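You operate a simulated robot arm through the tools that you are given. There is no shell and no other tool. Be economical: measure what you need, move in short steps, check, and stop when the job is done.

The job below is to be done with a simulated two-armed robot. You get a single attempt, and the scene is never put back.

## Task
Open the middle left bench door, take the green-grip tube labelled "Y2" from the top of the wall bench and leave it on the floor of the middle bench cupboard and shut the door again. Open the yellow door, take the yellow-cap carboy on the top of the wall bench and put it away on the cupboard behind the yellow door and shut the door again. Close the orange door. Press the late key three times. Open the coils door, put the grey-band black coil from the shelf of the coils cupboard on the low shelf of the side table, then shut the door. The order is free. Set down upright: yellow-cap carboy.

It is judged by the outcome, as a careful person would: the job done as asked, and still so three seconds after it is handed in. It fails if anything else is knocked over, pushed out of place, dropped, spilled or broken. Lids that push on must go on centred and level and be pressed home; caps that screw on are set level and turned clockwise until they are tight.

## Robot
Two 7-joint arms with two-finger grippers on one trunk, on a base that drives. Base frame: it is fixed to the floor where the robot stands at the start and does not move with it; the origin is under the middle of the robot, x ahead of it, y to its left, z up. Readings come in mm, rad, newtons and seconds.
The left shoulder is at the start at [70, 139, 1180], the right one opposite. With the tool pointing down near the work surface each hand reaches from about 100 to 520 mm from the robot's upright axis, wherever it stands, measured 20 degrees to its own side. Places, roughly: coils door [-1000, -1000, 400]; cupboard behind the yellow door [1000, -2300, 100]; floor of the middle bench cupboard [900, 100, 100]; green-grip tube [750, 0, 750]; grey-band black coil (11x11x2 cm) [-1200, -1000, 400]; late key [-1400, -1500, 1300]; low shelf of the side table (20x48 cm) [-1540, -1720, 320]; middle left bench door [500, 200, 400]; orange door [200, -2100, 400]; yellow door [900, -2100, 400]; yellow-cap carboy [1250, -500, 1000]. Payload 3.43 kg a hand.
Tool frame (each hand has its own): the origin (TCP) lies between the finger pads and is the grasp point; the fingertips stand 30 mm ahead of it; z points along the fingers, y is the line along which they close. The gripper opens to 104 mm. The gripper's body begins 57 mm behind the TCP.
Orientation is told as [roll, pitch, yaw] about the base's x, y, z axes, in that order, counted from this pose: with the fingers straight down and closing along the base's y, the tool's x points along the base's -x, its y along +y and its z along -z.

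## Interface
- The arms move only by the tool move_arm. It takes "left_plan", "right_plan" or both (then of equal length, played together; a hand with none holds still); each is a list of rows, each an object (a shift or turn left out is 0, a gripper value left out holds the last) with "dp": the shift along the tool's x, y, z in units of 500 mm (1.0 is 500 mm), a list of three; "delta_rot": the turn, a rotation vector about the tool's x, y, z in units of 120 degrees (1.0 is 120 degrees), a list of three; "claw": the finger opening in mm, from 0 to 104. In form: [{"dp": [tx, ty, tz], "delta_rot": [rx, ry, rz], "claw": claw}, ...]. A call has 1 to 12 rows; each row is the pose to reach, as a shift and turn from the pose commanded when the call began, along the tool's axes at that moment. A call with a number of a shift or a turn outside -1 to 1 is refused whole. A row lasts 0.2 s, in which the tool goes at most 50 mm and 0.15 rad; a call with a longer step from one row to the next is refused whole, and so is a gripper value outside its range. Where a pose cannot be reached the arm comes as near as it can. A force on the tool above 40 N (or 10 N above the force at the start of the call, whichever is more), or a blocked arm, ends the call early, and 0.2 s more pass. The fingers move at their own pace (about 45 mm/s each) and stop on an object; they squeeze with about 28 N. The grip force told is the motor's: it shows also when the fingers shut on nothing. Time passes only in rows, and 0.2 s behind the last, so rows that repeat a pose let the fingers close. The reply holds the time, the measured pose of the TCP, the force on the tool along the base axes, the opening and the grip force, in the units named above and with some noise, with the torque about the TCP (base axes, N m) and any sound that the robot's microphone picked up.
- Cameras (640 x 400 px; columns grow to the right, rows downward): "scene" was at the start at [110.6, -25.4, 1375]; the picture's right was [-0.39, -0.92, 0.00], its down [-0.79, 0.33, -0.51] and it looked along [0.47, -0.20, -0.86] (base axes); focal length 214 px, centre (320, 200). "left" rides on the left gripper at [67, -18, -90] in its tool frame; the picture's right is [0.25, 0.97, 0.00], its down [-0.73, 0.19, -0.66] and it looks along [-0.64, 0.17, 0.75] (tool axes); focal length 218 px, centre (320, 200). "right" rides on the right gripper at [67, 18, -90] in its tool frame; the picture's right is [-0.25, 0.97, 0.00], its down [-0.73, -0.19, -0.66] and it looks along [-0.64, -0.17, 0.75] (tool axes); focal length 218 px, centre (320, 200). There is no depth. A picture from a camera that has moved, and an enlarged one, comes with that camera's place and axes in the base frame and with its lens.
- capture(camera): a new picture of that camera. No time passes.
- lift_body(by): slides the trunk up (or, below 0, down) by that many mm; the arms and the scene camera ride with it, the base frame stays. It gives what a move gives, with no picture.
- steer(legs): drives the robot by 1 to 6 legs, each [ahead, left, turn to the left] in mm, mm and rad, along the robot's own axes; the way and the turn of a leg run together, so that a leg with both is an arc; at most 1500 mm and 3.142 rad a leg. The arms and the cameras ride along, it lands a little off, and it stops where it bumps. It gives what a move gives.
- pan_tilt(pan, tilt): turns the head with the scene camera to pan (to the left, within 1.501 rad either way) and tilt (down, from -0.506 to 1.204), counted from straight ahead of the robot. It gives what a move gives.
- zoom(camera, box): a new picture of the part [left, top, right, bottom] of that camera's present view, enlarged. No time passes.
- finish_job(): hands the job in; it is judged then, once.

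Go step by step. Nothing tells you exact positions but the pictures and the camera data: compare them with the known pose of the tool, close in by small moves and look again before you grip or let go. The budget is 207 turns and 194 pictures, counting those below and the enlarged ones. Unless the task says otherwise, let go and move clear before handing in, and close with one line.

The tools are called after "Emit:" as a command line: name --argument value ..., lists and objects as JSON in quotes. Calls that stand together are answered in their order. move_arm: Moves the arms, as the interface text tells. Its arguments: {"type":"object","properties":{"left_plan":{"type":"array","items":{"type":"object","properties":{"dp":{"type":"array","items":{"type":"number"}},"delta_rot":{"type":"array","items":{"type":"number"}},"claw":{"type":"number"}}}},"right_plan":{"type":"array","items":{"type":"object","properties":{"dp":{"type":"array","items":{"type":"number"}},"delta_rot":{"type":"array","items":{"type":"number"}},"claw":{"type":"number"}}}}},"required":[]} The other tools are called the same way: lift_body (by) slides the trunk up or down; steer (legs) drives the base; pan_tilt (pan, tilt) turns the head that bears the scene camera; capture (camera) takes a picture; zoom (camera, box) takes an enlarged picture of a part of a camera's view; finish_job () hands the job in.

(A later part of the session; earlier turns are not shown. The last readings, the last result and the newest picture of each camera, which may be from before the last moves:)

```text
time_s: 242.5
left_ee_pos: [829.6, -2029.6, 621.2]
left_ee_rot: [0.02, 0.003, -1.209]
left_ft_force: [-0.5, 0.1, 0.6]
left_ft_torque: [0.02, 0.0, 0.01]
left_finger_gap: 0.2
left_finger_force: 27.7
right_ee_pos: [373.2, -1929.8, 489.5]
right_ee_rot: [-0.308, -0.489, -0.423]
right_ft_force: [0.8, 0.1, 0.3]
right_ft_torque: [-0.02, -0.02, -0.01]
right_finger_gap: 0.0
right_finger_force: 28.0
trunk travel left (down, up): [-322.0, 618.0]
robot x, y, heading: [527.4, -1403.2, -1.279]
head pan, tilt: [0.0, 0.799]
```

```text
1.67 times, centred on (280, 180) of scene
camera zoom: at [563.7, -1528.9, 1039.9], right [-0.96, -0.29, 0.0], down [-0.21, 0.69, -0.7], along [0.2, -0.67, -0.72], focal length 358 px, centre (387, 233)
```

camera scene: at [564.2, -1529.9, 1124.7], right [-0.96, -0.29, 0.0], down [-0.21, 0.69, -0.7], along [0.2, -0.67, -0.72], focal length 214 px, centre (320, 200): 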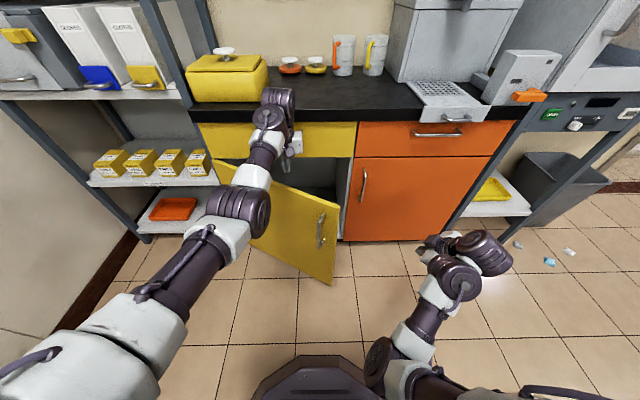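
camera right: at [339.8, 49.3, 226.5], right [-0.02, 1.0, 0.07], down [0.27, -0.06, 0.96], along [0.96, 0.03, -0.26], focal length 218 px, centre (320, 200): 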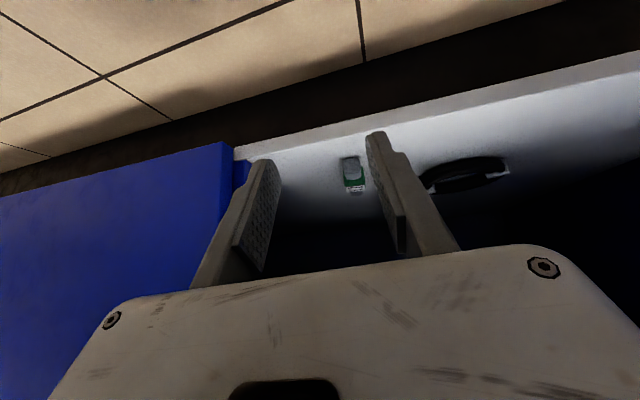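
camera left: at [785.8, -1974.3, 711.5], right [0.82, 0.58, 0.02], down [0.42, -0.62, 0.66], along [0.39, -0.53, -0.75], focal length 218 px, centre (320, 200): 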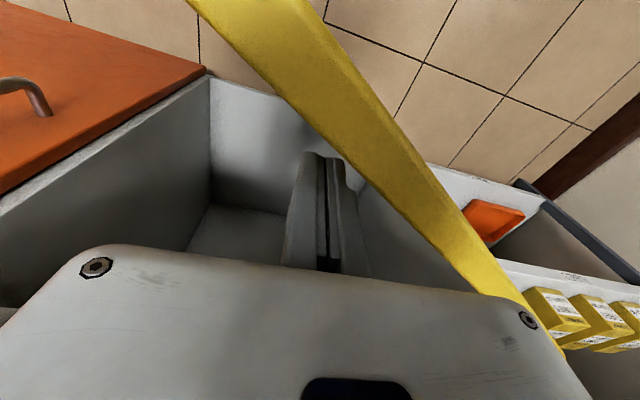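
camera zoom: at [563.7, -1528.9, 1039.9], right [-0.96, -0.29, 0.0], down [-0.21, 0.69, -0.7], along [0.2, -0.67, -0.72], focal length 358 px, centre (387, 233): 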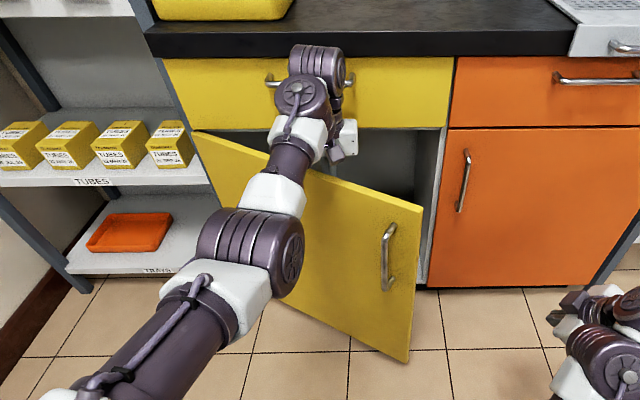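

Hand is behind the door. Pull it open by backing and moving left.

Emit:
steer --legs '[[-70, 35, 0], [-60, 45, 0]]'

Emit:
steer --legs '[[-40, 50, 0], [-20, 50, 0]]'

Emit:
capture --camera "scene"

Emit:
capture --camera "left"

```text
time_s: 244.2
left_ee_pos: [869.9, -1882.1, 621.2]
left_ee_rot: [0.022, 0.002, -1.209]
left_ft_force: [1.0, -0.1, 0.8]
left_ft_torque: [-0.07, 0.03, 0.0]
left_finger_gap: 0.0
left_finger_force: 28.0
right_ee_pos: [414.9, -1785.5, 490.2]
right_ee_rot: [-0.308, -0.488, -0.423]
right_ft_force: [0.3, 0.7, 0.2]
right_ft_torque: [0.0, 0.01, 0.02]
right_finger_gap: 0.0
right_finger_force: 28.1
trunk travel left (down, up): [-322.0, 618.0]
robot x, y, heading: [568.2, -1258.0, -1.275]
head pan, tilt: [0.0, 0.799]
```

```text
time_s: 245.9
left_ee_pos: [942.6, -1806.2, 620.8]
left_ee_rot: [0.022, 0.005, -1.215]
left_ft_force: [0.2, -0.8, -0.5]
left_ft_torque: [0.01, 0.02, -0.05]
left_finger_gap: 0.1
left_finger_force: 27.7
right_ee_pos: [486.4, -1705.1, 490.5]
right_ee_rot: [-0.306, -0.49, -0.431]
right_ft_force: [-0.5, 0.0, 0.1]
right_ft_torque: [0.0, 0.06, 0.0]
right_finger_gap: 0.0
right_finger_force: 28.0
trunk travel left (down, up): [-322.0, 618.0]
robot x, y, heading: [644.2, -1179.9, -1.283]
head pan, tilt: [0.0, 0.799]
stopped in leg 2: the robot was blocked; the commanded pose is now the measured one
```

```text
98 pictures are left
camera scene: at [679.6, -1304.9, 1039.7], right [-0.96, -0.28, 0.0], down [-0.2, 0.69, -0.7], along [0.2, -0.67, -0.72], focal length 214 px, centre (320, 200)
```

scene: 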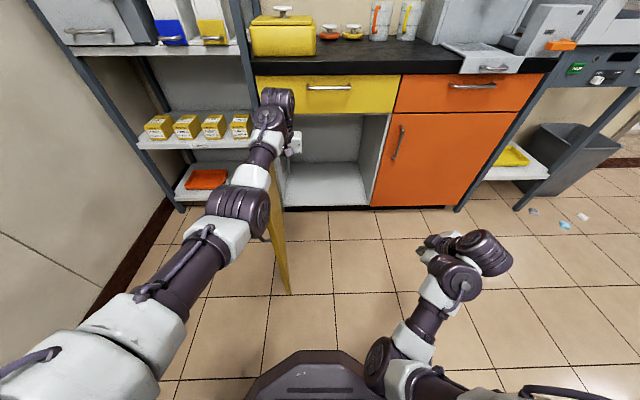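

```text
97 pictures are left
camera left: at [899.5, -1751.6, 710.7], right [0.82, 0.57, 0.02], down [0.42, -0.63, 0.66], along [0.39, -0.53, -0.75], focal length 218 px, centre (320, 200)
```

left: 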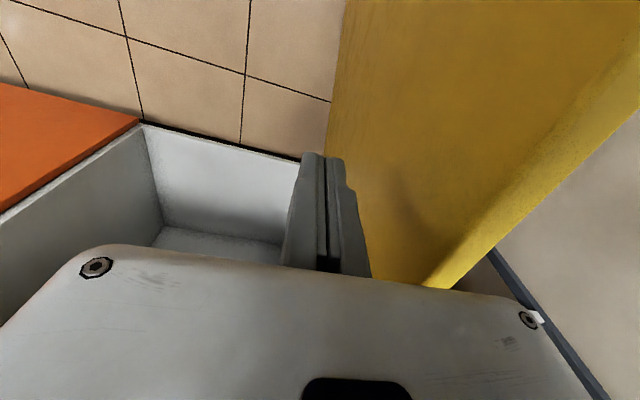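

The yellow door stands wide open and the cupboard is empty. I draw the hand away to the right and bring the right arm back to a normal pose for the carboy.

Emit:
steer --legs '[[-20, -260, 0]]'

Emit:
move_arm --right_plan '[{"delta_rot": [0.03, 0.017, 0.053]}, {"delta_rot": [0.06, 0.034, 0.107]}, {"delta_rot": [0.09, 0.051, 0.161]}, {"delta_rot": [0.12, 0.068, 0.215]}, {"delta_rot": [0.15, 0.085, 0.269]}, {"delta_rot": [0.175, 0.099, 0.314]}, {"delta_rot": [0.193, 0.109, 0.346]}, {"delta_rot": [0.193, 0.109, 0.346]}]'

Emit:
lift_body --by 330

Emit:
capture --camera "scene"

```text
time_s: 247.8
left_ee_pos: [678.1, -1863.5, 622.2]
left_ee_rot: [0.023, 0.002, -1.216]
left_ft_force: [-0.8, 0.2, 0.0]
left_ft_torque: [0.01, 0.02, -0.04]
left_finger_gap: 0.2
left_finger_force: 28.2
right_ee_pos: [222.6, -1758.7, 487.7]
right_ee_rot: [-0.308, -0.488, -0.435]
right_ft_force: [-0.5, 0.0, 0.5]
right_ft_torque: [0.02, -0.01, -0.01]
right_finger_gap: 0.0
right_finger_force: 27.6
trunk travel left (down, up): [-322.0, 618.0]
robot x, y, heading: [382.1, -1235.5, -1.293]
head pan, tilt: [0.0, 0.799]
```

```text
time_s: 249.6
left_ee_pos: [678.3, -1863.6, 622.7]
left_ee_rot: [0.023, 0.005, -1.216]
left_ft_force: [-0.1, -0.3, -0.7]
left_ft_torque: [0.01, 0.02, -0.03]
left_finger_gap: 0.0
left_finger_force: 28.2
right_ee_pos: [222.3, -1759.6, 489.6]
right_ee_rot: [-0.307, -0.489, -1.295]
right_ft_force: [0.0, 0.3, -0.1]
right_ft_torque: [-0.01, 0.02, 0.01]
right_finger_gap: 0.1
right_finger_force: 27.9
trunk travel left (down, up): [-322.0, 618.0]
robot x, y, heading: [378.8, -1234.9, -1.288]
head pan, tilt: [0.0, 0.799]
```

```text
time_s: 252.8
left_ee_pos: [678.0, -1862.7, 951.7]
left_ee_rot: [0.024, 0.004, -1.216]
left_ft_force: [0.0, -0.3, 0.8]
left_ft_torque: [0.02, 0.0, 0.0]
left_finger_gap: 0.0
left_finger_force: 27.5
right_ee_pos: [222.7, -1759.7, 820.3]
right_ee_rot: [-0.306, -0.49, -1.296]
right_ft_force: [-0.1, -0.3, 0.1]
right_ft_torque: [0.01, 0.01, 0.01]
right_finger_gap: 0.0
right_finger_force: 27.5
trunk travel left (down, up): [-652.0, 288.0]
robot x, y, heading: [381.9, -1232.7, -1.288]
head pan, tilt: [0.0, 0.799]
```

```text
96 pictures are left
camera scene: at [416.8, -1360.1, 1369.8], right [-0.96, -0.28, 0.0], down [-0.2, 0.69, -0.7], along [0.19, -0.67, -0.72], focal length 214 px, centre (320, 200)
```

scene: 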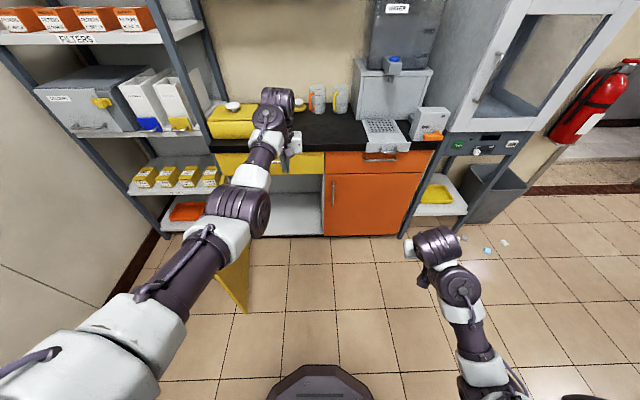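

Emit:
steer --legs '[[-250, -350, 0], [0, 0, 1.593], [0, 250, 0]]'

Emit:
pan_tilt --pan 0.0 --tilt 0.4

Emit:
capture --camera "scene"

```text
time_s: 260.6
left_ee_pos: [554.3, -581.0, 950.7]
left_ee_rot: [0.022, 0.003, 0.317]
left_ft_force: [-1.0, -0.6, 0.1]
left_ft_torque: [-0.07, -0.01, 0.02]
left_finger_gap: 0.0
left_finger_force: 27.9
right_ee_pos: [432.8, -1031.0, 818.9]
right_ee_rot: [-0.307, -0.489, 0.236]
right_ft_force: [-0.4, -0.2, 0.5]
right_ft_torque: [-0.01, 0.03, 0.0]
right_finger_gap: 0.0
right_finger_force: 27.8
trunk travel left (down, up): [-652.0, 288.0]
robot x, y, heading: [-84.6, -852.0, 0.241]
head pan, tilt: [0.0, 0.799]
```

```text
time_s: 261.5
left_ee_pos: [553.6, -580.3, 951.6]
left_ee_rot: [0.022, 0.003, 0.315]
left_ft_force: [-0.9, -0.1, -0.3]
left_ft_torque: [-0.01, 0.04, 0.0]
left_finger_gap: 0.1
left_finger_force: 28.1
right_ee_pos: [433.1, -1030.8, 818.5]
right_ee_rot: [-0.308, -0.489, 0.237]
right_ft_force: [-0.3, 0.3, -0.5]
right_ft_torque: [0.01, 0.01, -0.02]
right_finger_gap: 0.0
right_finger_force: 27.9
trunk travel left (down, up): [-652.0, 288.0]
robot x, y, heading: [-86.4, -851.0, 0.238]
head pan, tilt: [0.0, 0.4]
```

```text
95 pictures are left
camera scene: at [52.0, -817.1, 1404.9], right [0.24, -0.97, 0.0], down [-0.38, -0.09, -0.92], along [0.89, 0.22, -0.39], focal length 214 px, centre (320, 200)
```

scene: 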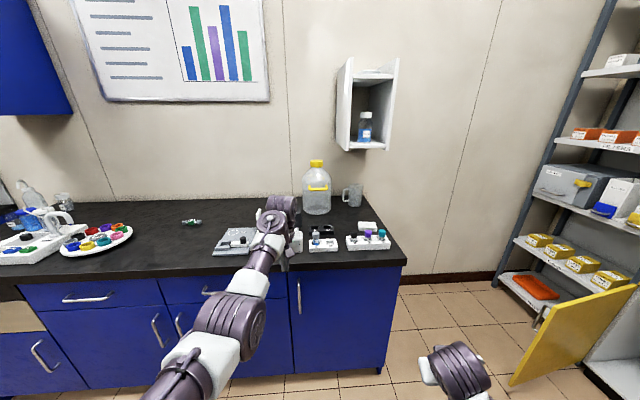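

Emit:
move_arm --left_plan '[{"dp": [0.05, 0.06, -0.02]}, {"dp": [0.1, 0.12, -0.04]}, {"dp": [0.15, 0.18, -0.06]}, {"dp": [0.2, 0.24, -0.08]}, {"dp": [0.25, 0.3, -0.1]}, {"dp": [0.3, 0.36, -0.1]}, {"dp": [0.35, 0.42, -0.1]}, {"dp": [0.4, 0.48, -0.1]}, {"dp": [0.4, 0.48, -0.1]}]'

Emit:
capture --camera "scene"

Emit:
zoom --camera "scene" --box '[240, 130, 400, 280]'

```text
time_s: 263.5
left_ee_pos: [485.7, -338.4, 949.6]
left_ee_rot: [0.009, 0.004, 0.313]
left_ft_force: [-0.4, 0.8, -0.4]
left_ft_torque: [-0.15, -0.04, 0.05]
left_finger_gap: 0.0
left_finger_force: 27.7
left hand out of reach, approached as far as the arm can: row 1, 2, 3, 4, 5, 6, 7, 8, 9
right_ee_pos: [430.5, -1023.3, 822.8]
right_ee_rot: [-0.317, -0.49, 0.242]
right_ft_force: [-0.8, 1.7, 0.4]
right_ft_torque: [-0.07, -0.05, -0.06]
right_finger_gap: 0.0
right_finger_force: 28.1
trunk travel left (down, up): [-652.0, 288.0]
robot x, y, heading: [-82.5, -851.8, 0.238]
head pan, tilt: [0.0, 0.4]
```

```text
94 pictures are left
camera scene: at [47.2, -803.7, 1405.1], right [0.24, -0.97, 0.01], down [-0.37, -0.1, -0.92], along [0.9, 0.22, -0.39], focal length 214 px, centre (320, 200)
```

scene: 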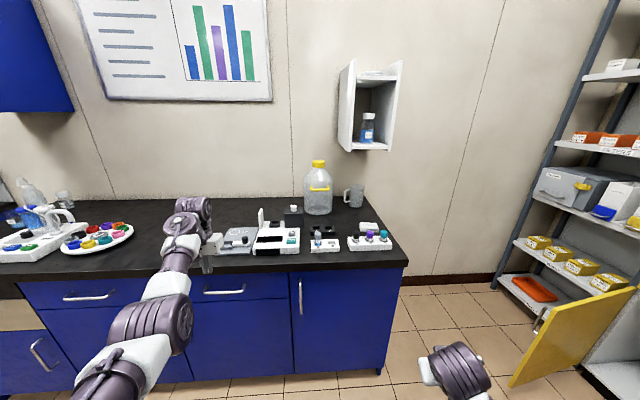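

```text
2.67 times, centred on (320, 205) of scene
camera zoom: at [47.2, -803.7, 1405.1], right [0.24, -0.97, 0.01], down [-0.37, -0.1, -0.92], along [0.9, 0.22, -0.39], focal length 572 px, centre (320, 187)
```

zoom: 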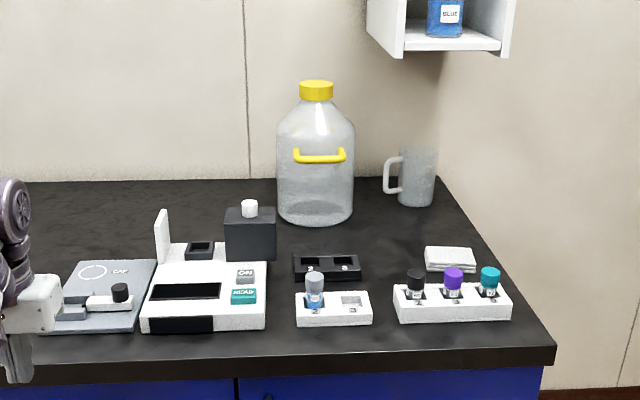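

Carboy: centre ≈ B-frame (996,-848), height ≈295, cap ≈75 mm wide at z 1109–1144. I set the right hand horizontal at cap height to grip the cap from the front.

Emit:
move_arm --right_plan '[{"delta_rot": [-0.05, 0, 0], "claw": 104}, {"delta_rot": [-0.1, 0, 0], "claw": 104}, {"delta_rot": [-0.147, 0, 0], "claw": 104}, {"delta_rot": [-0.147, 0, 0], "claw": 104}]'

Emit:
move_arm --right_plan '[{"dp": [-0.05, 0.03, -0.054], "delta_rot": [0, -0.06, 0]}, {"dp": [-0.1, 0.06, -0.108], "delta_rot": [0, -0.12, 0]}, {"dp": [-0.15, 0.09, -0.162], "delta_rot": [0, -0.18, 0]}, {"dp": [-0.2, 0.12, -0.216], "delta_rot": [0, -0.24, 0]}, {"dp": [-0.25, 0.15, -0.27], "delta_rot": [0, -0.3, 0]}, {"dp": [-0.3, 0.18, -0.324], "delta_rot": [0, -0.36, 0]}, {"dp": [-0.36, 0.21, -0.38], "delta_rot": [0, -0.42, 0]}, {"dp": [-0.414, 0.24, -0.436], "delta_rot": [0, -0.48, 0]}, {"dp": [-0.414, 0.24, -0.436], "delta_rot": [0, -0.517, 0]}, {"dp": [-0.414, 0.24, -0.436], "delta_rot": [0, -0.517, 0]}]'

Emit:
capture --camera "scene"

Emit:
capture --camera "right"

```text
time_s: 264.5
left_ee_pos: [486.6, -347.2, 952.0]
left_ee_rot: [0.022, 0.003, 0.316]
left_ft_force: [-0.5, 0.2, -0.5]
left_ft_torque: [-0.01, 0.01, 0.02]
left_finger_gap: 0.3
left_finger_force: 27.8
right_ee_pos: [432.0, -1030.2, 821.4]
right_ee_rot: [0.002, -0.49, 0.237]
right_ft_force: [0.4, 0.2, -0.4]
right_ft_torque: [-0.02, 0.0, 0.02]
right_finger_gap: 88.5
right_finger_force: 0.1
trunk travel left (down, up): [-652.0, 288.0]
robot x, y, heading: [-85.1, -852.6, 0.248]
head pan, tilt: [0.0, 0.4]
```

```text
time_s: 266.7
left_ee_pos: [487.7, -348.9, 954.3]
left_ee_rot: [0.022, 0.004, 0.312]
left_ft_force: [-0.9, -0.2, -0.8]
left_ft_torque: [-0.02, -0.03, 0.0]
left_finger_gap: 0.0
left_finger_force: 28.3
right_ee_pos: [481.8, -898.4, 1109.4]
right_ee_rot: [2.573, -1.568, -2.337]
right_ft_force: [1.2, 0.2, 0.3]
right_ft_torque: [0.04, -0.02, -0.01]
right_finger_gap: 104.0
right_finger_force: 0.2
right hand out of reach, approached as far as the arm can: row 9
trunk travel left (down, up): [-652.0, 288.0]
robot x, y, heading: [-86.8, -852.9, 0.244]
head pan, tilt: [0.0, 0.4]
```

```text
92 pictures are left
camera scene: at [52.0, -818.4, 1404.9], right [0.24, -0.97, 0.0], down [-0.38, -0.09, -0.92], along [0.89, 0.22, -0.39], focal length 214 px, centre (320, 200)
```

scene: 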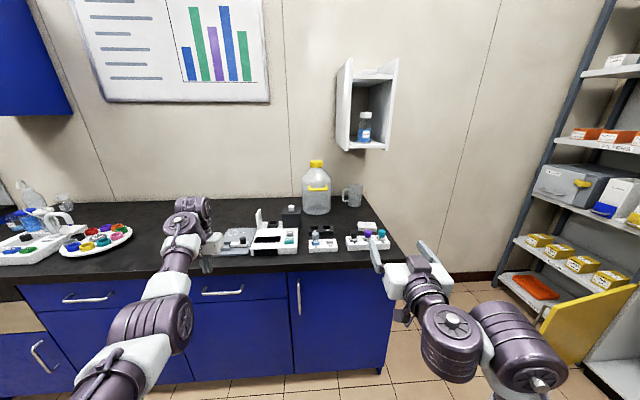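

```text
91 pictures are left
camera right: at [391.2, -902.7, 1041.6], right [-0.23, 0.94, 0.25], down [-0.59, -0.34, 0.73], along [0.77, 0.02, 0.64], focal length 218 px, centre (320, 200)
```

right: 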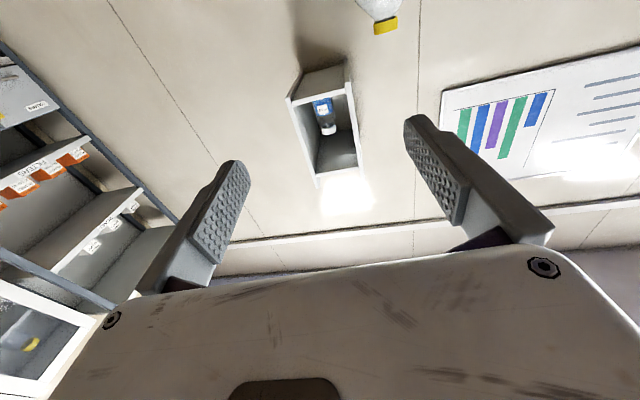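

Emit:
move_arm --left_plan '[{"dp": [0.02, 0, -0.06]}, {"dp": [0.04, 0, -0.12]}, {"dp": [0.04, 0, -0.18]}]'

Emit:
steer --legs '[[0, 60, 0.061], [430, 0, 0]]'

Emit:
capture --camera "scene"

Emit:
capture --camera "right"

```text
time_s: 267.5
left_ee_pos: [467.5, -362.4, 1047.3]
left_ee_rot: [0.021, 0.004, 0.314]
left_ft_force: [1.0, -0.5, -0.2]
left_ft_torque: [0.02, 0.03, 0.0]
left_finger_gap: 0.0
left_finger_force: 27.9
left hand out of reach, approached as far as the arm can: row 1, 3
right_ee_pos: [482.9, -897.1, 1107.7]
right_ee_rot: [2.087, -1.569, -1.85]
right_ft_force: [-0.6, 0.7, -0.3]
right_ft_torque: [0.01, 0.0, 0.0]
right_finger_gap: 104.0
right_finger_force: 0.0
trunk travel left (down, up): [-652.0, 288.0]
robot x, y, heading: [-84.6, -851.9, 0.242]
head pan, tilt: [0.0, 0.4]
```

```text
time_s: 270.7
left_ee_pos: [826.9, -145.5, 1046.3]
left_ee_rot: [0.024, 0.005, 0.375]
left_ft_force: [0.2, 0.2, 0.2]
left_ft_torque: [-0.03, 0.01, 0.01]
left_finger_gap: 0.1
left_finger_force: 28.0
right_ee_pos: [874.5, -677.5, 1109.3]
right_ee_rot: [2.53, -1.57, -2.23]
right_ft_force: [-0.4, 0.3, -0.2]
right_ft_torque: [0.03, 0.01, 0.0]
right_finger_gap: 104.0
right_finger_force: 0.2
trunk travel left (down, up): [-652.0, 288.0]
robot x, y, heading: [306.8, -669.4, 0.301]
head pan, tilt: [0.0, 0.4]
```

```text
90 pictures are left
camera scene: at [440.1, -623.4, 1405.0], right [0.3, -0.95, 0.0], down [-0.37, -0.12, -0.92], along [0.88, 0.27, -0.39], focal length 214 px, centre (320, 200)
```

scene: 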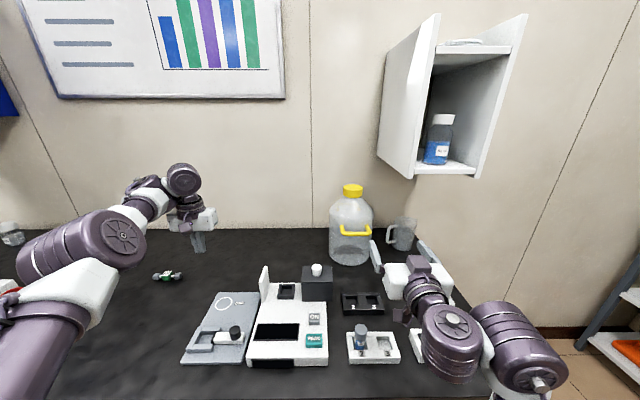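

```text
89 pictures are left
camera right: at [783.6, -687.7, 1041.8], right [-0.28, 0.92, 0.25], down [-0.57, -0.38, 0.73], along [0.77, 0.06, 0.64], focal length 218 px, centre (320, 200)
```

right: 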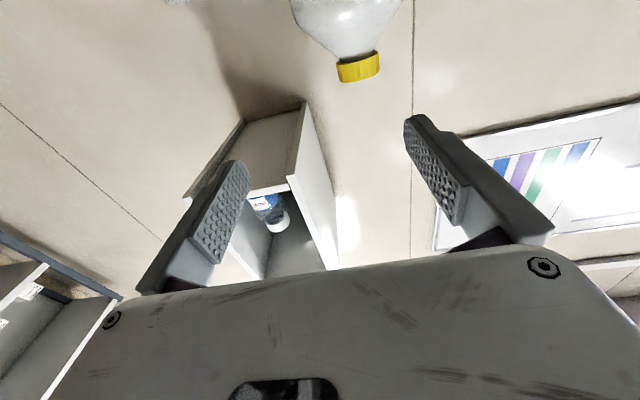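

Emit:
steer --legs '[[85, 60, 0]]'

Emit:
move_arm --right_plan '[{"dp": [-0.01, 0, 0.08], "claw": 104}, {"dp": [-0.02, 0, 0.16], "claw": 104}, {"dp": [-0.03, 0, 0.24], "claw": 104}, {"dp": [-0.04, 0, 0.32], "claw": 104}, {"dp": [-0.04, 0, 0.32], "claw": 104}]'

Emit:
capture --camera "right"

Emit:
capture --camera "scene"

```text
time_s: 271.8
left_ee_pos: [885.3, -58.9, 1048.3]
left_ee_rot: [0.019, 0.0, 0.378]
left_ft_force: [0.6, 0.2, 0.1]
left_ft_torque: [0.02, -0.04, 0.0]
left_finger_gap: 0.0
left_finger_force: 27.3
right_ee_pos: [933.1, -592.4, 1111.8]
right_ee_rot: [-2.906, -1.564, -3.076]
right_ft_force: [-0.2, 0.4, -0.1]
right_ft_torque: [0.01, 0.01, 0.0]
right_finger_gap: 104.1
right_finger_force: 0.0
trunk travel left (down, up): [-652.0, 288.0]
robot x, y, heading: [368.8, -586.0, 0.307]
head pan, tilt: [0.0, 0.4]
```

```text
time_s: 273.0
left_ee_pos: [892.0, -61.7, 1046.4]
left_ee_rot: [0.025, 0.005, 0.376]
left_ft_force: [0.1, -0.2, -0.2]
left_ft_torque: [0.04, 0.05, 0.02]
left_finger_gap: 0.0
left_finger_force: 28.3
right_ee_pos: [1074.1, -540.2, 1114.6]
right_ee_rot: [0.14, -1.533, 0.152]
right_ft_force: [-0.6, -0.5, -1.1]
right_ft_torque: [0.0, -0.04, 0.04]
right_finger_gap: 103.9
right_finger_force: 0.1
right hand out of reach, approached as far as the arm can: row 2, 3, 4
trunk travel left (down, up): [-652.0, 288.0]
robot x, y, heading: [368.8, -583.9, 0.307]
head pan, tilt: [0.0, 0.4]
```

```text
88 pictures are left
camera right: at [979.9, -549.6, 1050.7], right [-0.27, 0.93, 0.26], down [-0.54, -0.37, 0.75], along [0.79, 0.06, 0.6], focal length 218 px, centre (320, 200)
```

right: 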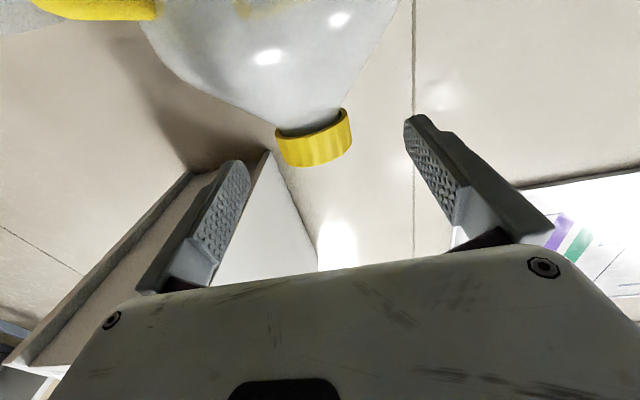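

```text
87 pictures are left
camera scene: at [505.0, -541.8, 1404.9], right [0.3, -0.95, 0.0], down [-0.37, -0.12, -0.92], along [0.88, 0.28, -0.39], focal length 214 px, centre (320, 200)
```

scene: 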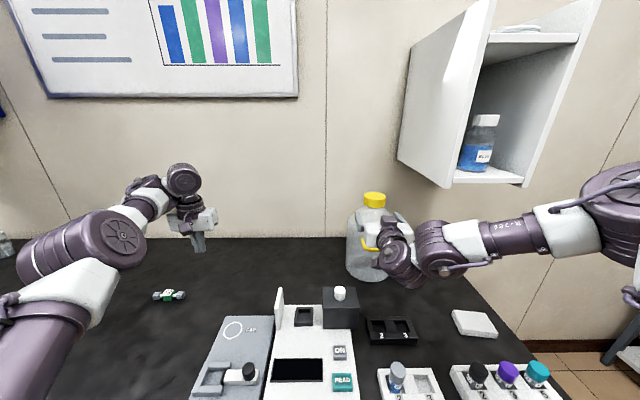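

Emit:
move_arm --right_plan '[{"dp": [-0.01, -0.01, 0.05], "claw": 104}, {"dp": [-0.02, -0.02, 0.1], "claw": 104}, {"dp": [-0.02, -0.02, 0.13], "claw": 104}, {"dp": [-0.02, -0.02, 0.13], "claw": 104}]'

Emit:
capture --camera "right"

```text
time_s: 274.0
left_ee_pos: [889.8, -61.3, 1046.9]
left_ee_rot: [0.021, 0.003, 0.377]
left_ft_force: [0.1, -0.6, -0.6]
left_ft_torque: [0.03, -0.02, 0.0]
left_finger_gap: 0.1
left_finger_force: 28.3
right_ee_pos: [1157.0, -537.4, 1139.7]
right_ee_rot: [2.815, -1.567, -2.516]
right_ft_force: [-0.1, -0.1, 0.5]
right_ft_torque: [0.03, 0.01, -0.01]
right_finger_gap: 103.9
right_finger_force: 0.1
trunk travel left (down, up): [-652.0, 288.0]
robot x, y, heading: [366.5, -583.8, 0.299]
head pan, tilt: [0.0, 0.4]
```

```text
86 pictures are left
camera right: at [1065.1, -547.0, 1072.2], right [-0.29, 0.92, 0.25], down [-0.57, -0.38, 0.73], along [0.77, 0.06, 0.64], focal length 218 px, centre (320, 200)
```

right: 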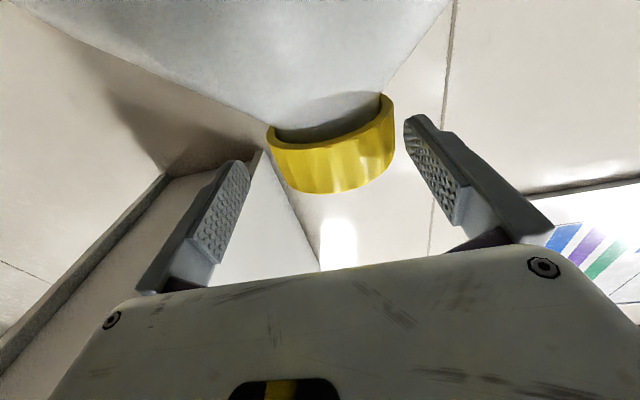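

Emit:
move_arm --right_plan '[{"dp": [0.018, 0.018, 0.0], "claw": 104}, {"dp": [0.018, 0.018, 0.03], "claw": 104}, {"dp": [0.018, 0.018, 0.058], "claw": 104}, {"dp": [0.018, 0.018, 0.058], "claw": 104}]'

Emit:
capture --camera "right"

Emit:
zoom --camera "scene" --box '[320, 160, 480, 300]'

```text
time_s: 275.0
left_ee_pos: [889.9, -60.1, 1047.0]
left_ee_rot: [0.024, 0.003, 0.378]
left_ft_force: [-0.3, -0.3, 0.0]
left_ft_torque: [-0.01, -0.01, -0.03]
left_finger_gap: 0.4
left_finger_force: 27.9
right_ee_pos: [1179.3, -518.7, 1132.1]
right_ee_rot: [2.85, -1.567, -2.55]
right_ft_force: [0.5, -0.1, 0.8]
right_ft_torque: [0.02, 0.0, 0.01]
right_finger_gap: 104.0
right_finger_force: 0.1
trunk travel left (down, up): [-652.0, 288.0]
robot x, y, heading: [370.2, -583.0, 0.308]
head pan, tilt: [0.0, 0.4]
```

```text
85 pictures are left
camera right: at [1088.6, -529.3, 1065.3], right [-0.29, 0.92, 0.25], down [-0.57, -0.38, 0.73], along [0.77, 0.06, 0.64], focal length 218 px, centre (320, 200)
```

right: 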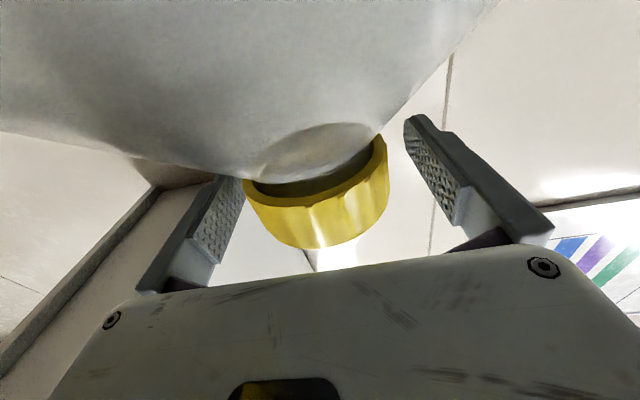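

```text
2.86 times, centred on (400, 230) of scene
camera zoom: at [503.2, -540.4, 1405.0], right [0.3, -0.95, 0.0], down [-0.37, -0.12, -0.92], along [0.88, 0.28, -0.39], focal length 613 px, centre (91, 114)
```

zoom: 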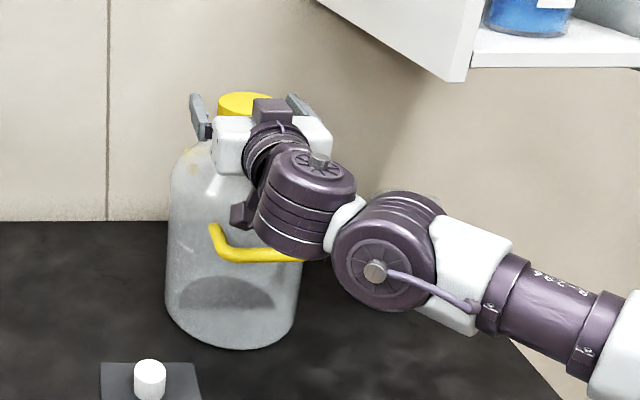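

Emit:
move_arm --right_plan '[{"dp": [0.006, 0, 0], "claw": 90}, {"dp": [0.006, 0, 0], "claw": 70}, {"dp": [0.006, 0, 0], "claw": 40}, {"dp": [0.006, 0, 0], "claw": 0}, {"dp": [0.006, 0, 0], "claw": 0}, {"dp": [0.006, 0, 0], "claw": 0}]'

Emit:
lift_body --by 6

Emit:
capture --camera "right"

```text
time_s: 276.4
left_ee_pos: [889.6, -59.8, 1045.9]
left_ee_rot: [0.023, 0.005, 0.376]
left_ft_force: [-0.4, 0.2, -1.0]
left_ft_torque: [0.0, 0.0, -0.04]
left_finger_gap: 0.1
left_finger_force: 27.9
right_ee_pos: [1180.7, -519.3, 1129.0]
right_ee_rot: [2.903, -1.567, -2.607]
right_ft_force: [0.9, -1.4, -0.3]
right_ft_torque: [-0.53, -0.24, 0.08]
right_finger_gap: 68.9
right_finger_force: 28.1
trunk travel left (down, up): [-652.0, 288.0]
robot x, y, heading: [366.3, -585.6, 0.307]
head pan, tilt: [0.0, 0.4]
```

```text
time_s: 277.0
left_ee_pos: [890.7, -61.3, 1051.9]
left_ee_rot: [0.023, 0.006, 0.377]
left_ft_force: [-0.5, 0.2, 0.3]
left_ft_torque: [-0.03, 0.04, 0.0]
left_finger_gap: 0.0
left_finger_force: 28.2
right_ee_pos: [1179.6, -520.1, 1134.2]
right_ee_rot: [2.601, -1.569, -2.302]
right_ft_force: [-0.3, 0.4, -3.6]
right_ft_torque: [-0.02, -0.01, 0.0]
right_finger_gap: 69.0
right_finger_force: 28.3
trunk travel left (down, up): [-658.0, 282.0]
robot x, y, heading: [375.4, -583.7, 0.305]
head pan, tilt: [0.0, 0.4]
```

```text
83 pictures are left
camera right: at [1088.9, -529.5, 1067.4], right [-0.29, 0.92, 0.25], down [-0.57, -0.38, 0.73], along [0.77, 0.06, 0.64], focal length 218 px, centre (320, 200)
```

right: 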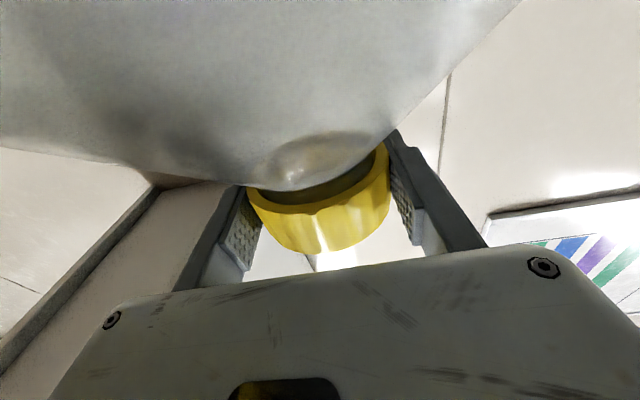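

Cap held; weight about 0.4 kg. Raise high above the other bench objects and back away.

Emit:
lift_body --by 90

Emit:
lift_body --by 90

Emit:
capture --camera "scene"

```text
time_s: 278.2
left_ee_pos: [890.1, -61.3, 1142.2]
left_ee_rot: [0.024, 0.005, 0.376]
left_ft_force: [0.4, -0.4, 0.3]
left_ft_torque: [-0.03, 0.02, 0.01]
left_finger_gap: 0.0
left_finger_force: 28.1
right_ee_pos: [1180.2, -518.6, 1225.0]
right_ee_rot: [2.643, -1.568, -2.344]
right_ft_force: [0.7, -0.7, -5.0]
right_ft_torque: [-0.01, 0.03, 0.01]
right_finger_gap: 69.0
right_finger_force: 27.9
trunk travel left (down, up): [-748.0, 192.0]
robot x, y, heading: [369.8, -583.3, 0.307]
head pan, tilt: [0.0, 0.4]
```

```text
time_s: 279.5
left_ee_pos: [890.9, -60.9, 1232.0]
left_ee_rot: [0.023, 0.007, 0.378]
left_ft_force: [0.2, -0.9, 0.3]
left_ft_torque: [0.01, -0.01, 0.02]
left_finger_gap: 0.0
left_finger_force: 28.1
right_ee_pos: [1180.2, -519.3, 1314.0]
right_ee_rot: [2.66, -1.567, -2.362]
right_ft_force: [0.2, -0.4, -5.4]
right_ft_torque: [0.02, 0.0, 0.02]
right_finger_gap: 69.1
right_finger_force: 27.9
trunk travel left (down, up): [-838.0, 102.0]
robot x, y, heading: [367.2, -585.3, 0.311]
head pan, tilt: [0.0, 0.4]
```

```text
82 pictures are left
camera scene: at [504.6, -540.0, 1590.8], right [0.3, -0.95, 0.0], down [-0.37, -0.12, -0.92], along [0.88, 0.28, -0.39], focal length 214 px, centre (320, 200)
```

scene: 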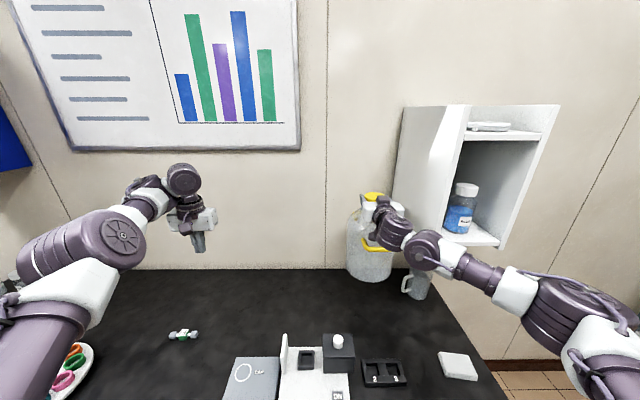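

Back off from the bench slowly with the carboy.

Emit:
steer --legs '[[-200, 0, 0], [-400, 0, 0]]'

Emit:
move_arm --left_plan '[{"dp": [0.08, 0, 0.04]}, {"dp": [0.16, 0, 0.08]}, {"dp": [0.24, 0, 0.12]}, {"dp": [0.32, 0, 0.16]}, {"dp": [0.4, 0, 0.2]}, {"dp": [0.48, 0, 0.24]}, {"dp": [0.56, 0, 0.28]}, {"dp": [0.6, 0, 0.32]}, {"dp": [0.6, 0, 0.32]}]'

Emit:
capture --camera "scene"

```text
time_s: 283.1
left_ee_pos: [328.1, -240.4, 1230.9]
left_ee_rot: [0.023, 0.007, 0.372]
left_ft_force: [0.2, 0.3, -0.1]
left_ft_torque: [-0.02, -0.01, 0.03]
left_finger_gap: 0.1
left_finger_force: 28.0
right_ee_pos: [615.7, -700.6, 1313.9]
right_ee_rot: [2.08, -1.569, -1.785]
right_ft_force: [-0.1, 0.0, -3.5]
right_ft_torque: [-0.03, 0.0, -0.05]
right_finger_gap: 68.7
right_finger_force: 28.0
trunk travel left (down, up): [-838.0, 102.0]
robot x, y, heading: [-199.1, -761.5, 0.301]
head pan, tilt: [0.0, 0.4]
```

```text
time_s: 285.1
left_ee_pos: [273.6, -184.9, 1043.1]
left_ee_rot: [0.022, 0.002, 0.376]
left_ft_force: [0.2, -0.3, -0.3]
left_ft_torque: [0.02, -0.01, 0.03]
left_finger_gap: 0.3
left_finger_force: 28.3
left hand out of reach, approached as far as the arm can: row 1, 2, 3, 4, 5, 6, 7, 8, 9
right_ee_pos: [614.0, -700.0, 1313.4]
right_ee_rot: [2.86, -1.57, -2.566]
right_ft_force: [0.0, -0.1, -3.9]
right_ft_torque: [-0.02, 0.03, 0.01]
right_finger_gap: 69.0
right_finger_force: 28.4
trunk travel left (down, up): [-838.0, 102.0]
robot x, y, heading: [-196.9, -759.3, 0.301]
head pan, tilt: [0.0, 0.4]
```

```text
81 pictures are left
camera scene: at [-61.8, -717.7, 1590.9], right [0.29, -0.96, 0.0], down [-0.37, -0.12, -0.92], along [0.88, 0.27, -0.39], focal length 214 px, centre (320, 200)
```

scene: 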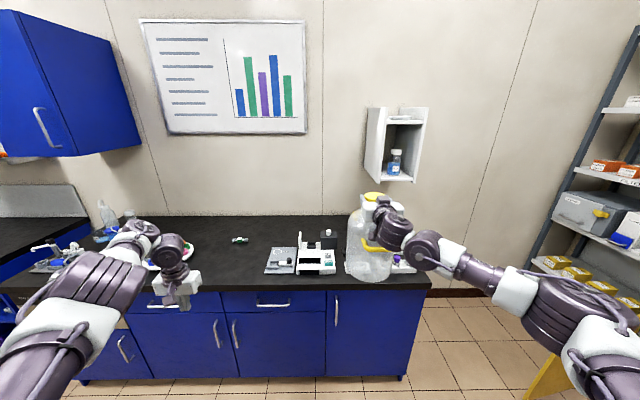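

I swing the left arm out sideways so that it will not be in the way at the cupboard.

Emit:
move_arm --left_plan '[{"dp": [0.0458, 0.0862, 0], "delta_rot": [0, 0, -0.038]}, {"dp": [0.0994, 0.1684, 0], "delta_rot": [0, 0, -0.0764]}, {"dp": [0.1592, 0.246, 0], "delta_rot": [0, 0, -0.1146]}, {"dp": [0.225, 0.3186, 0], "delta_rot": [0, 0, -0.1528]}, {"dp": [0.2964, 0.3858, 0], "delta_rot": [0, 0, -0.191]}, {"dp": [0.3728, 0.447, 0], "delta_rot": [0, 0, -0.229]}, {"dp": [0.454, 0.502, 0], "delta_rot": [0, 0, -0.267]}, {"dp": [0.5392, 0.5502, 0], "delta_rot": [0, 0, -0.3056]}, {"dp": [0.6284, 0.5916, 0], "delta_rot": [0, 0, -0.344]}, {"dp": [0.7204, 0.6258, 0], "delta_rot": [0, 0, -0.382]}, {"dp": [0.8148, 0.6524, 0], "delta_rot": [0, 0, -0.42]}]'

Emit:
move_arm --right_plan '[{"dp": [0.03, 0.06, -0.04], "claw": 0}, {"dp": [0.06, 0.12, -0.08], "claw": 0}, {"dp": [0.09, 0.18, -0.12], "claw": 0}, {"dp": [0.12, 0.24, -0.16], "claw": 0}, {"dp": [0.15, 0.3, -0.2], "claw": 0}, {"dp": [0.2, 0.36, -0.24], "claw": 0}, {"dp": [0.25, 0.4, -0.28], "claw": 0}, {"dp": [0.3, 0.42, -0.32], "claw": 0}, {"dp": [0.3, 0.42, -0.32], "claw": 0}]'

Emit:
capture --camera "scene"

```text
time_s: 287.6
left_ee_pos: [-216.1, 64.0, 1090.2]
left_ee_rot: [0.019, -0.016, 1.207]
left_ft_force: [0.3, 0.4, 0.6]
left_ft_torque: [0.05, 0.01, 0.0]
left_finger_gap: 0.2
left_finger_force: 28.2
left hand out of reach, approached as far as the arm can: row 1, 2, 3, 4, 5, 6, 7, 8, 9, 10, 11
right_ee_pos: [612.8, -701.3, 1315.3]
right_ee_rot: [2.959, -1.567, -2.664]
right_ft_force: [0.1, 0.7, -3.7]
right_ft_torque: [0.01, 0.01, 0.03]
right_finger_gap: 69.1
right_finger_force: 28.1
trunk travel left (down, up): [-838.0, 102.0]
robot x, y, heading: [-198.6, -757.2, 0.298]
head pan, tilt: [0.0, 0.4]
```

```text
time_s: 289.6
left_ee_pos: [-213.1, 64.1, 1089.9]
left_ee_rot: [0.021, -0.014, 1.207]
left_ft_force: [0.0, -0.2, 0.0]
left_ft_torque: [-0.02, 0.03, -0.02]
left_finger_gap: 0.0
left_finger_force: 27.8
right_ee_pos: [399.7, -547.3, 1163.8]
right_ee_rot: [2.709, -1.569, -2.417]
right_ft_force: [0.1, 0.8, -3.6]
right_ft_torque: [0.0, -0.01, 0.02]
right_finger_gap: 69.0
right_finger_force: 28.4
trunk travel left (down, up): [-838.0, 102.0]
robot x, y, heading: [-200.8, -761.2, 0.302]
head pan, tilt: [0.0, 0.4]
```

```text
80 pictures are left
camera scene: at [-61.2, -717.8, 1590.8], right [0.29, -0.96, 0.0], down [-0.37, -0.12, -0.92], along [0.88, 0.27, -0.39], focal length 214 px, centre (320, 200)
```

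scene: 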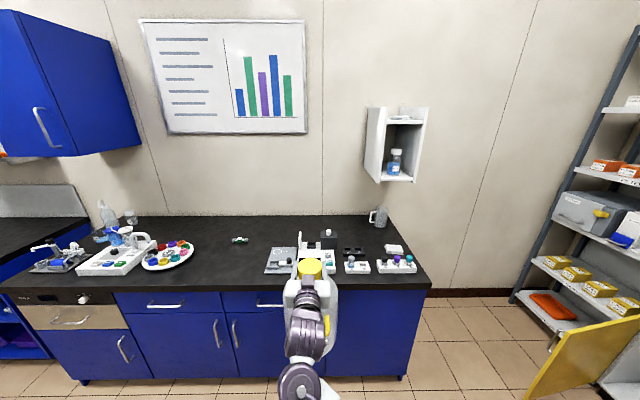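

Emit:
move_arm --left_plan '[{"dp": [0, 0, -0.08]}, {"dp": [0, 0, -0.16]}, {"dp": [0, 0, -0.24]}, {"dp": [0, 0, -0.32]}, {"dp": [0, 0, -0.4]}, {"dp": [0, 0, -0.48]}, {"dp": [0, 0, -0.54]}]' --right_plan '[{"dp": [0.05, 0, 0], "claw": 0}, {"dp": [0.1, 0, 0], "claw": 0}, {"dp": [0.15, 0, 0], "claw": 0}, {"dp": [0.2, 0, 0], "claw": 0}, {"dp": [0.25, 0, 0], "claw": 0}, {"dp": [0.3, 0, 0], "claw": 0}, {"dp": [0.34, 0, 0], "claw": 0}]'

Emit:
steer --legs '[[0, 0, -1.571]]'

Emit:
capture --camera "scene"

```text
time_s: 291.4
left_ee_pos: [-210.4, 64.2, 1361.0]
left_ee_rot: [0.018, -0.012, 1.25]
left_ft_force: [-0.7, -0.8, 0.1]
left_ft_torque: [0.0, 0.0, -0.01]
left_finger_gap: 0.1
left_finger_force: 27.9
left hand out of reach, approached as far as the arm can: row 6
right_ee_pos: [421.6, -584.7, 981.6]
right_ee_rot: [-1.715, -1.489, 1.983]
right_ft_force: [0.6, 0.2, -4.0]
right_ft_torque: [0.0, 0.06, 0.0]
right_finger_gap: 68.9
right_finger_force: 28.0
trunk travel left (down, up): [-838.0, 102.0]
robot x, y, heading: [-197.3, -761.1, 0.303]
head pan, tilt: [0.0, 0.4]
stopped in row 7 (right hand): the arm was blocked; the commanded pose is now the measured one
```

```text
time_s: 295.5
left_ee_pos: [626.8, -737.7, 1360.9]
left_ee_rot: [0.018, -0.013, -0.305]
left_ft_force: [0.0, 0.3, 0.6]
left_ft_torque: [-0.02, 0.03, 0.0]
left_finger_gap: 0.0
left_finger_force: 28.0
right_ee_pos: [-13.0, -1377.7, 981.9]
right_ee_rot: [-1.744, -1.491, 0.454]
right_ft_force: [-0.8, -0.1, -4.0]
right_ft_torque: [0.02, -0.05, 0.0]
right_finger_gap: 69.0
right_finger_force: 27.9
trunk travel left (down, up): [-838.0, 102.0]
robot x, y, heading: [-197.5, -762.8, -1.258]
head pan, tilt: [0.0, 0.4]
```

```text
79 pictures are left
camera scene: at [-154.7, -896.6, 1590.9], right [-0.95, -0.31, 0.0], down [-0.12, 0.37, -0.92], along [0.28, -0.88, -0.39], focal length 214 px, centre (320, 200)
```

scene: 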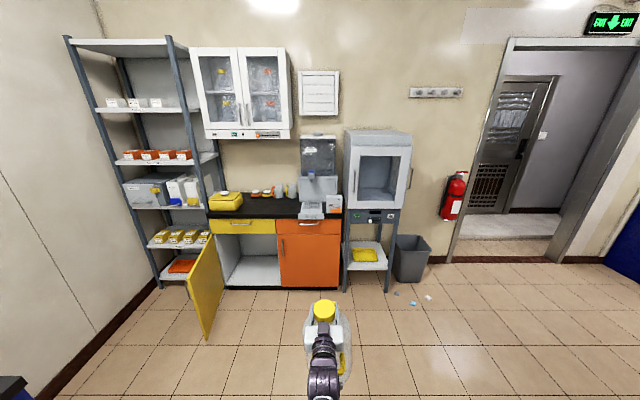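

Carboy hangs well. Before approaching I swing the left arm further back so it stays clear of the open yellow door.

Emit:
move_arm --left_plan '[{"dp": [0.0376, 0.0856, 0], "delta_rot": [0, 0, -0.0334]}, {"dp": [0.081, 0.169, 0], "delta_rot": [0, 0, -0.067]}, {"dp": [0.13, 0.249, 0], "delta_rot": [0, 0, -0.1]}, {"dp": [0.185, 0.325, 0], "delta_rot": [0, 0, -0.134]}, {"dp": [0.245, 0.398, 0], "delta_rot": [0, 0, -0.167]}, {"dp": [0.31, 0.466, 0], "delta_rot": [0, 0, -0.2]}, {"dp": [0.379, 0.529, 0], "delta_rot": [0, 0, -0.234]}, {"dp": [0.454, 0.588, 0], "delta_rot": [0, 0, -0.267]}, {"dp": [0.531, 0.641, 0], "delta_rot": [0, 0, -0.3]}, {"dp": [0.612, 0.688, 0], "delta_rot": [0, 0, -0.334]}, {"dp": [0.697, 0.73, 0], "delta_rot": [0, 0, -0.367]}, {"dp": [0.783, 0.765, 0], "delta_rot": [0, 0, -0.4]}]'

Emit:
move_arm --right_plan '[{"dp": [-0.03, 0.05, 0.02], "delta_rot": [0, -0.02, 0], "claw": 0}, {"dp": [-0.05, 0.1, 0.04], "delta_rot": [0, -0.038, 0], "claw": 0}, {"dp": [-0.05, 0.15, 0.06], "delta_rot": [0, -0.038, 0], "claw": 0}, {"dp": [-0.05, 0.2, 0.08], "delta_rot": [0, -0.038, 0], "claw": 0}, {"dp": [-0.05, 0.2, 0.08], "delta_rot": [0, -0.038, 0], "claw": 0}]'

Emit:
capture --camera "scene"

```text
time_s: 298.1
left_ee_pos: [587.2, -513.3, 1195.5]
left_ee_rot: [0.004, -0.026, 0.527]
left_ft_force: [1.7, 0.4, 4.6]
left_ft_torque: [-0.01, 0.17, 0.0]
left_finger_gap: 0.2
left_finger_force: 27.9
left hand out of reach, approached as far as the arm can: row 2, 3, 4, 5, 6, 7, 8, 9, 10, 11, 12
right_ee_pos: [-9.5, -1376.8, 982.3]
right_ee_rot: [-1.747, -1.485, 0.457]
right_ft_force: [2.6, 1.4, -3.4]
right_ft_torque: [0.11, -0.08, -0.06]
right_finger_gap: 68.9
right_finger_force: 28.1
trunk travel left (down, up): [-838.0, 102.0]
robot x, y, heading: [-196.5, -760.4, -1.259]
head pan, tilt: [0.0, 0.4]
```

```text
time_s: 298.9
left_ee_pos: [583.4, -515.9, 1194.6]
left_ee_rot: [0.005, -0.025, 0.529]
left_ft_force: [0.4, 0.2, 0.1]
left_ft_torque: [0.02, -0.02, 0.02]
left_finger_gap: 0.0
left_finger_force: 28.2
right_ee_pos: [-35.9, -1424.2, 963.1]
right_ee_rot: [-1.946, -1.31, 0.602]
right_ft_force: [0.9, 0.1, -4.4]
right_ft_torque: [0.09, -0.12, -0.03]
right_finger_gap: 69.1
right_finger_force: 28.3
trunk travel left (down, up): [-838.0, 102.0]
robot x, y, heading: [-199.6, -760.5, -1.255]
head pan, tilt: [0.0, 0.4]
stopped in row 3 (right hand): the arm was blocked; the commanded pose is now the measured one
```

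```text
78 pictures are left
camera scene: at [-153.4, -897.5, 1590.7], right [-0.95, -0.31, 0.0], down [-0.12, 0.37, -0.92], along [0.28, -0.88, -0.39], focal length 214 px, centre (320, 200)
```

scene: 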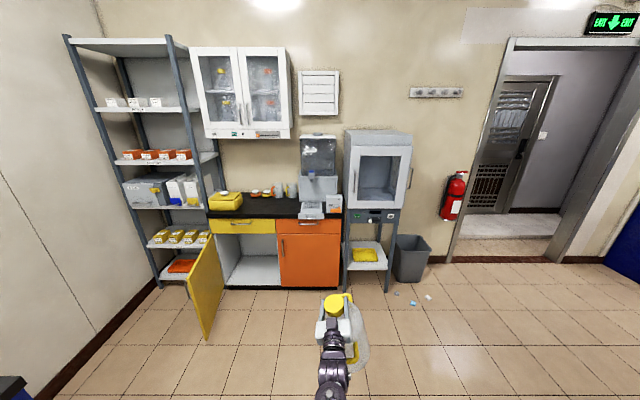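

The right arm reached a joint limit and tilted the carboy. I raise it again and level it; I'll then approach the cupboard diagonally, which keeps the left arm clear.

Emit:
move_arm --right_plan '[{"dp": [-0.07, 0.012, -0.012], "delta_rot": [-0.008, 0.008, 0.023], "claw": 0}, {"dp": [-0.14, 0.024, -0.024], "delta_rot": [-0.017, 0.016, 0.046], "claw": 0}, {"dp": [-0.21, 0.036, -0.036], "delta_rot": [-0.025, 0.024, 0.07], "claw": 0}, {"dp": [-0.28, 0.048, -0.048], "delta_rot": [-0.033, 0.032, 0.093], "claw": 0}, {"dp": [-0.352, 0.06, -0.06], "delta_rot": [-0.0415, 0.0397, 0.116], "claw": 0}, {"dp": [-0.352, 0.06, -0.06], "delta_rot": [-0.0415, 0.0397, 0.116], "claw": 0}]'

Emit:
capture --camera "scene"

Emit:
capture --camera "right"

```text
time_s: 300.0
left_ee_pos: [581.1, -516.4, 1194.7]
left_ee_rot: [0.004, -0.025, 0.529]
left_ft_force: [-0.2, -0.6, 0.8]
left_ft_torque: [-0.01, 0.04, -0.01]
left_finger_gap: 0.0
left_finger_force: 27.6
right_ee_pos: [-45.0, -1402.7, 1085.2]
right_ee_rot: [-1.716, -1.382, 0.401]
right_ft_force: [-0.6, 0.3, -4.3]
right_ft_torque: [0.08, -0.11, 0.03]
right_finger_gap: 68.8
right_finger_force: 28.2
trunk travel left (down, up): [-838.0, 102.0]
robot x, y, heading: [-194.8, -763.1, -1.259]
head pan, tilt: [0.0, 0.4]
stopped in row 5 (right hand): the arm was blocked; the commanded pose is now the measured one
```

```text
77 pictures are left
camera scene: at [-155.2, -896.7, 1590.9], right [-0.95, -0.31, 0.0], down [-0.12, 0.37, -0.92], along [0.28, -0.88, -0.39], focal length 214 px, centre (320, 200)
```

scene: 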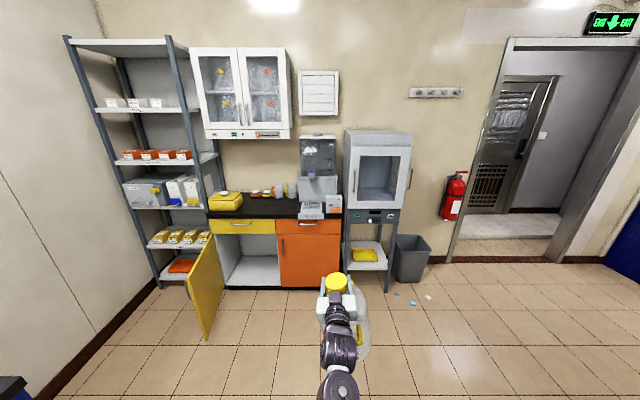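

```text
76 pictures are left
camera right: at [-63.2, -1317.8, 1014.0], right [0.96, 0.26, 0.07], down [-0.22, 0.64, 0.73], along [0.14, -0.72, 0.68], focal length 218 px, centre (320, 200)
```

right: 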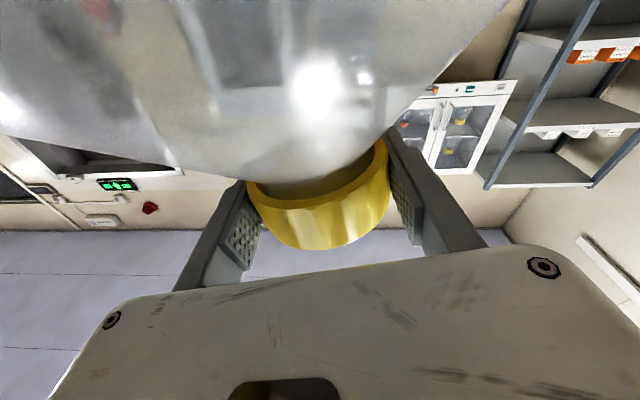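

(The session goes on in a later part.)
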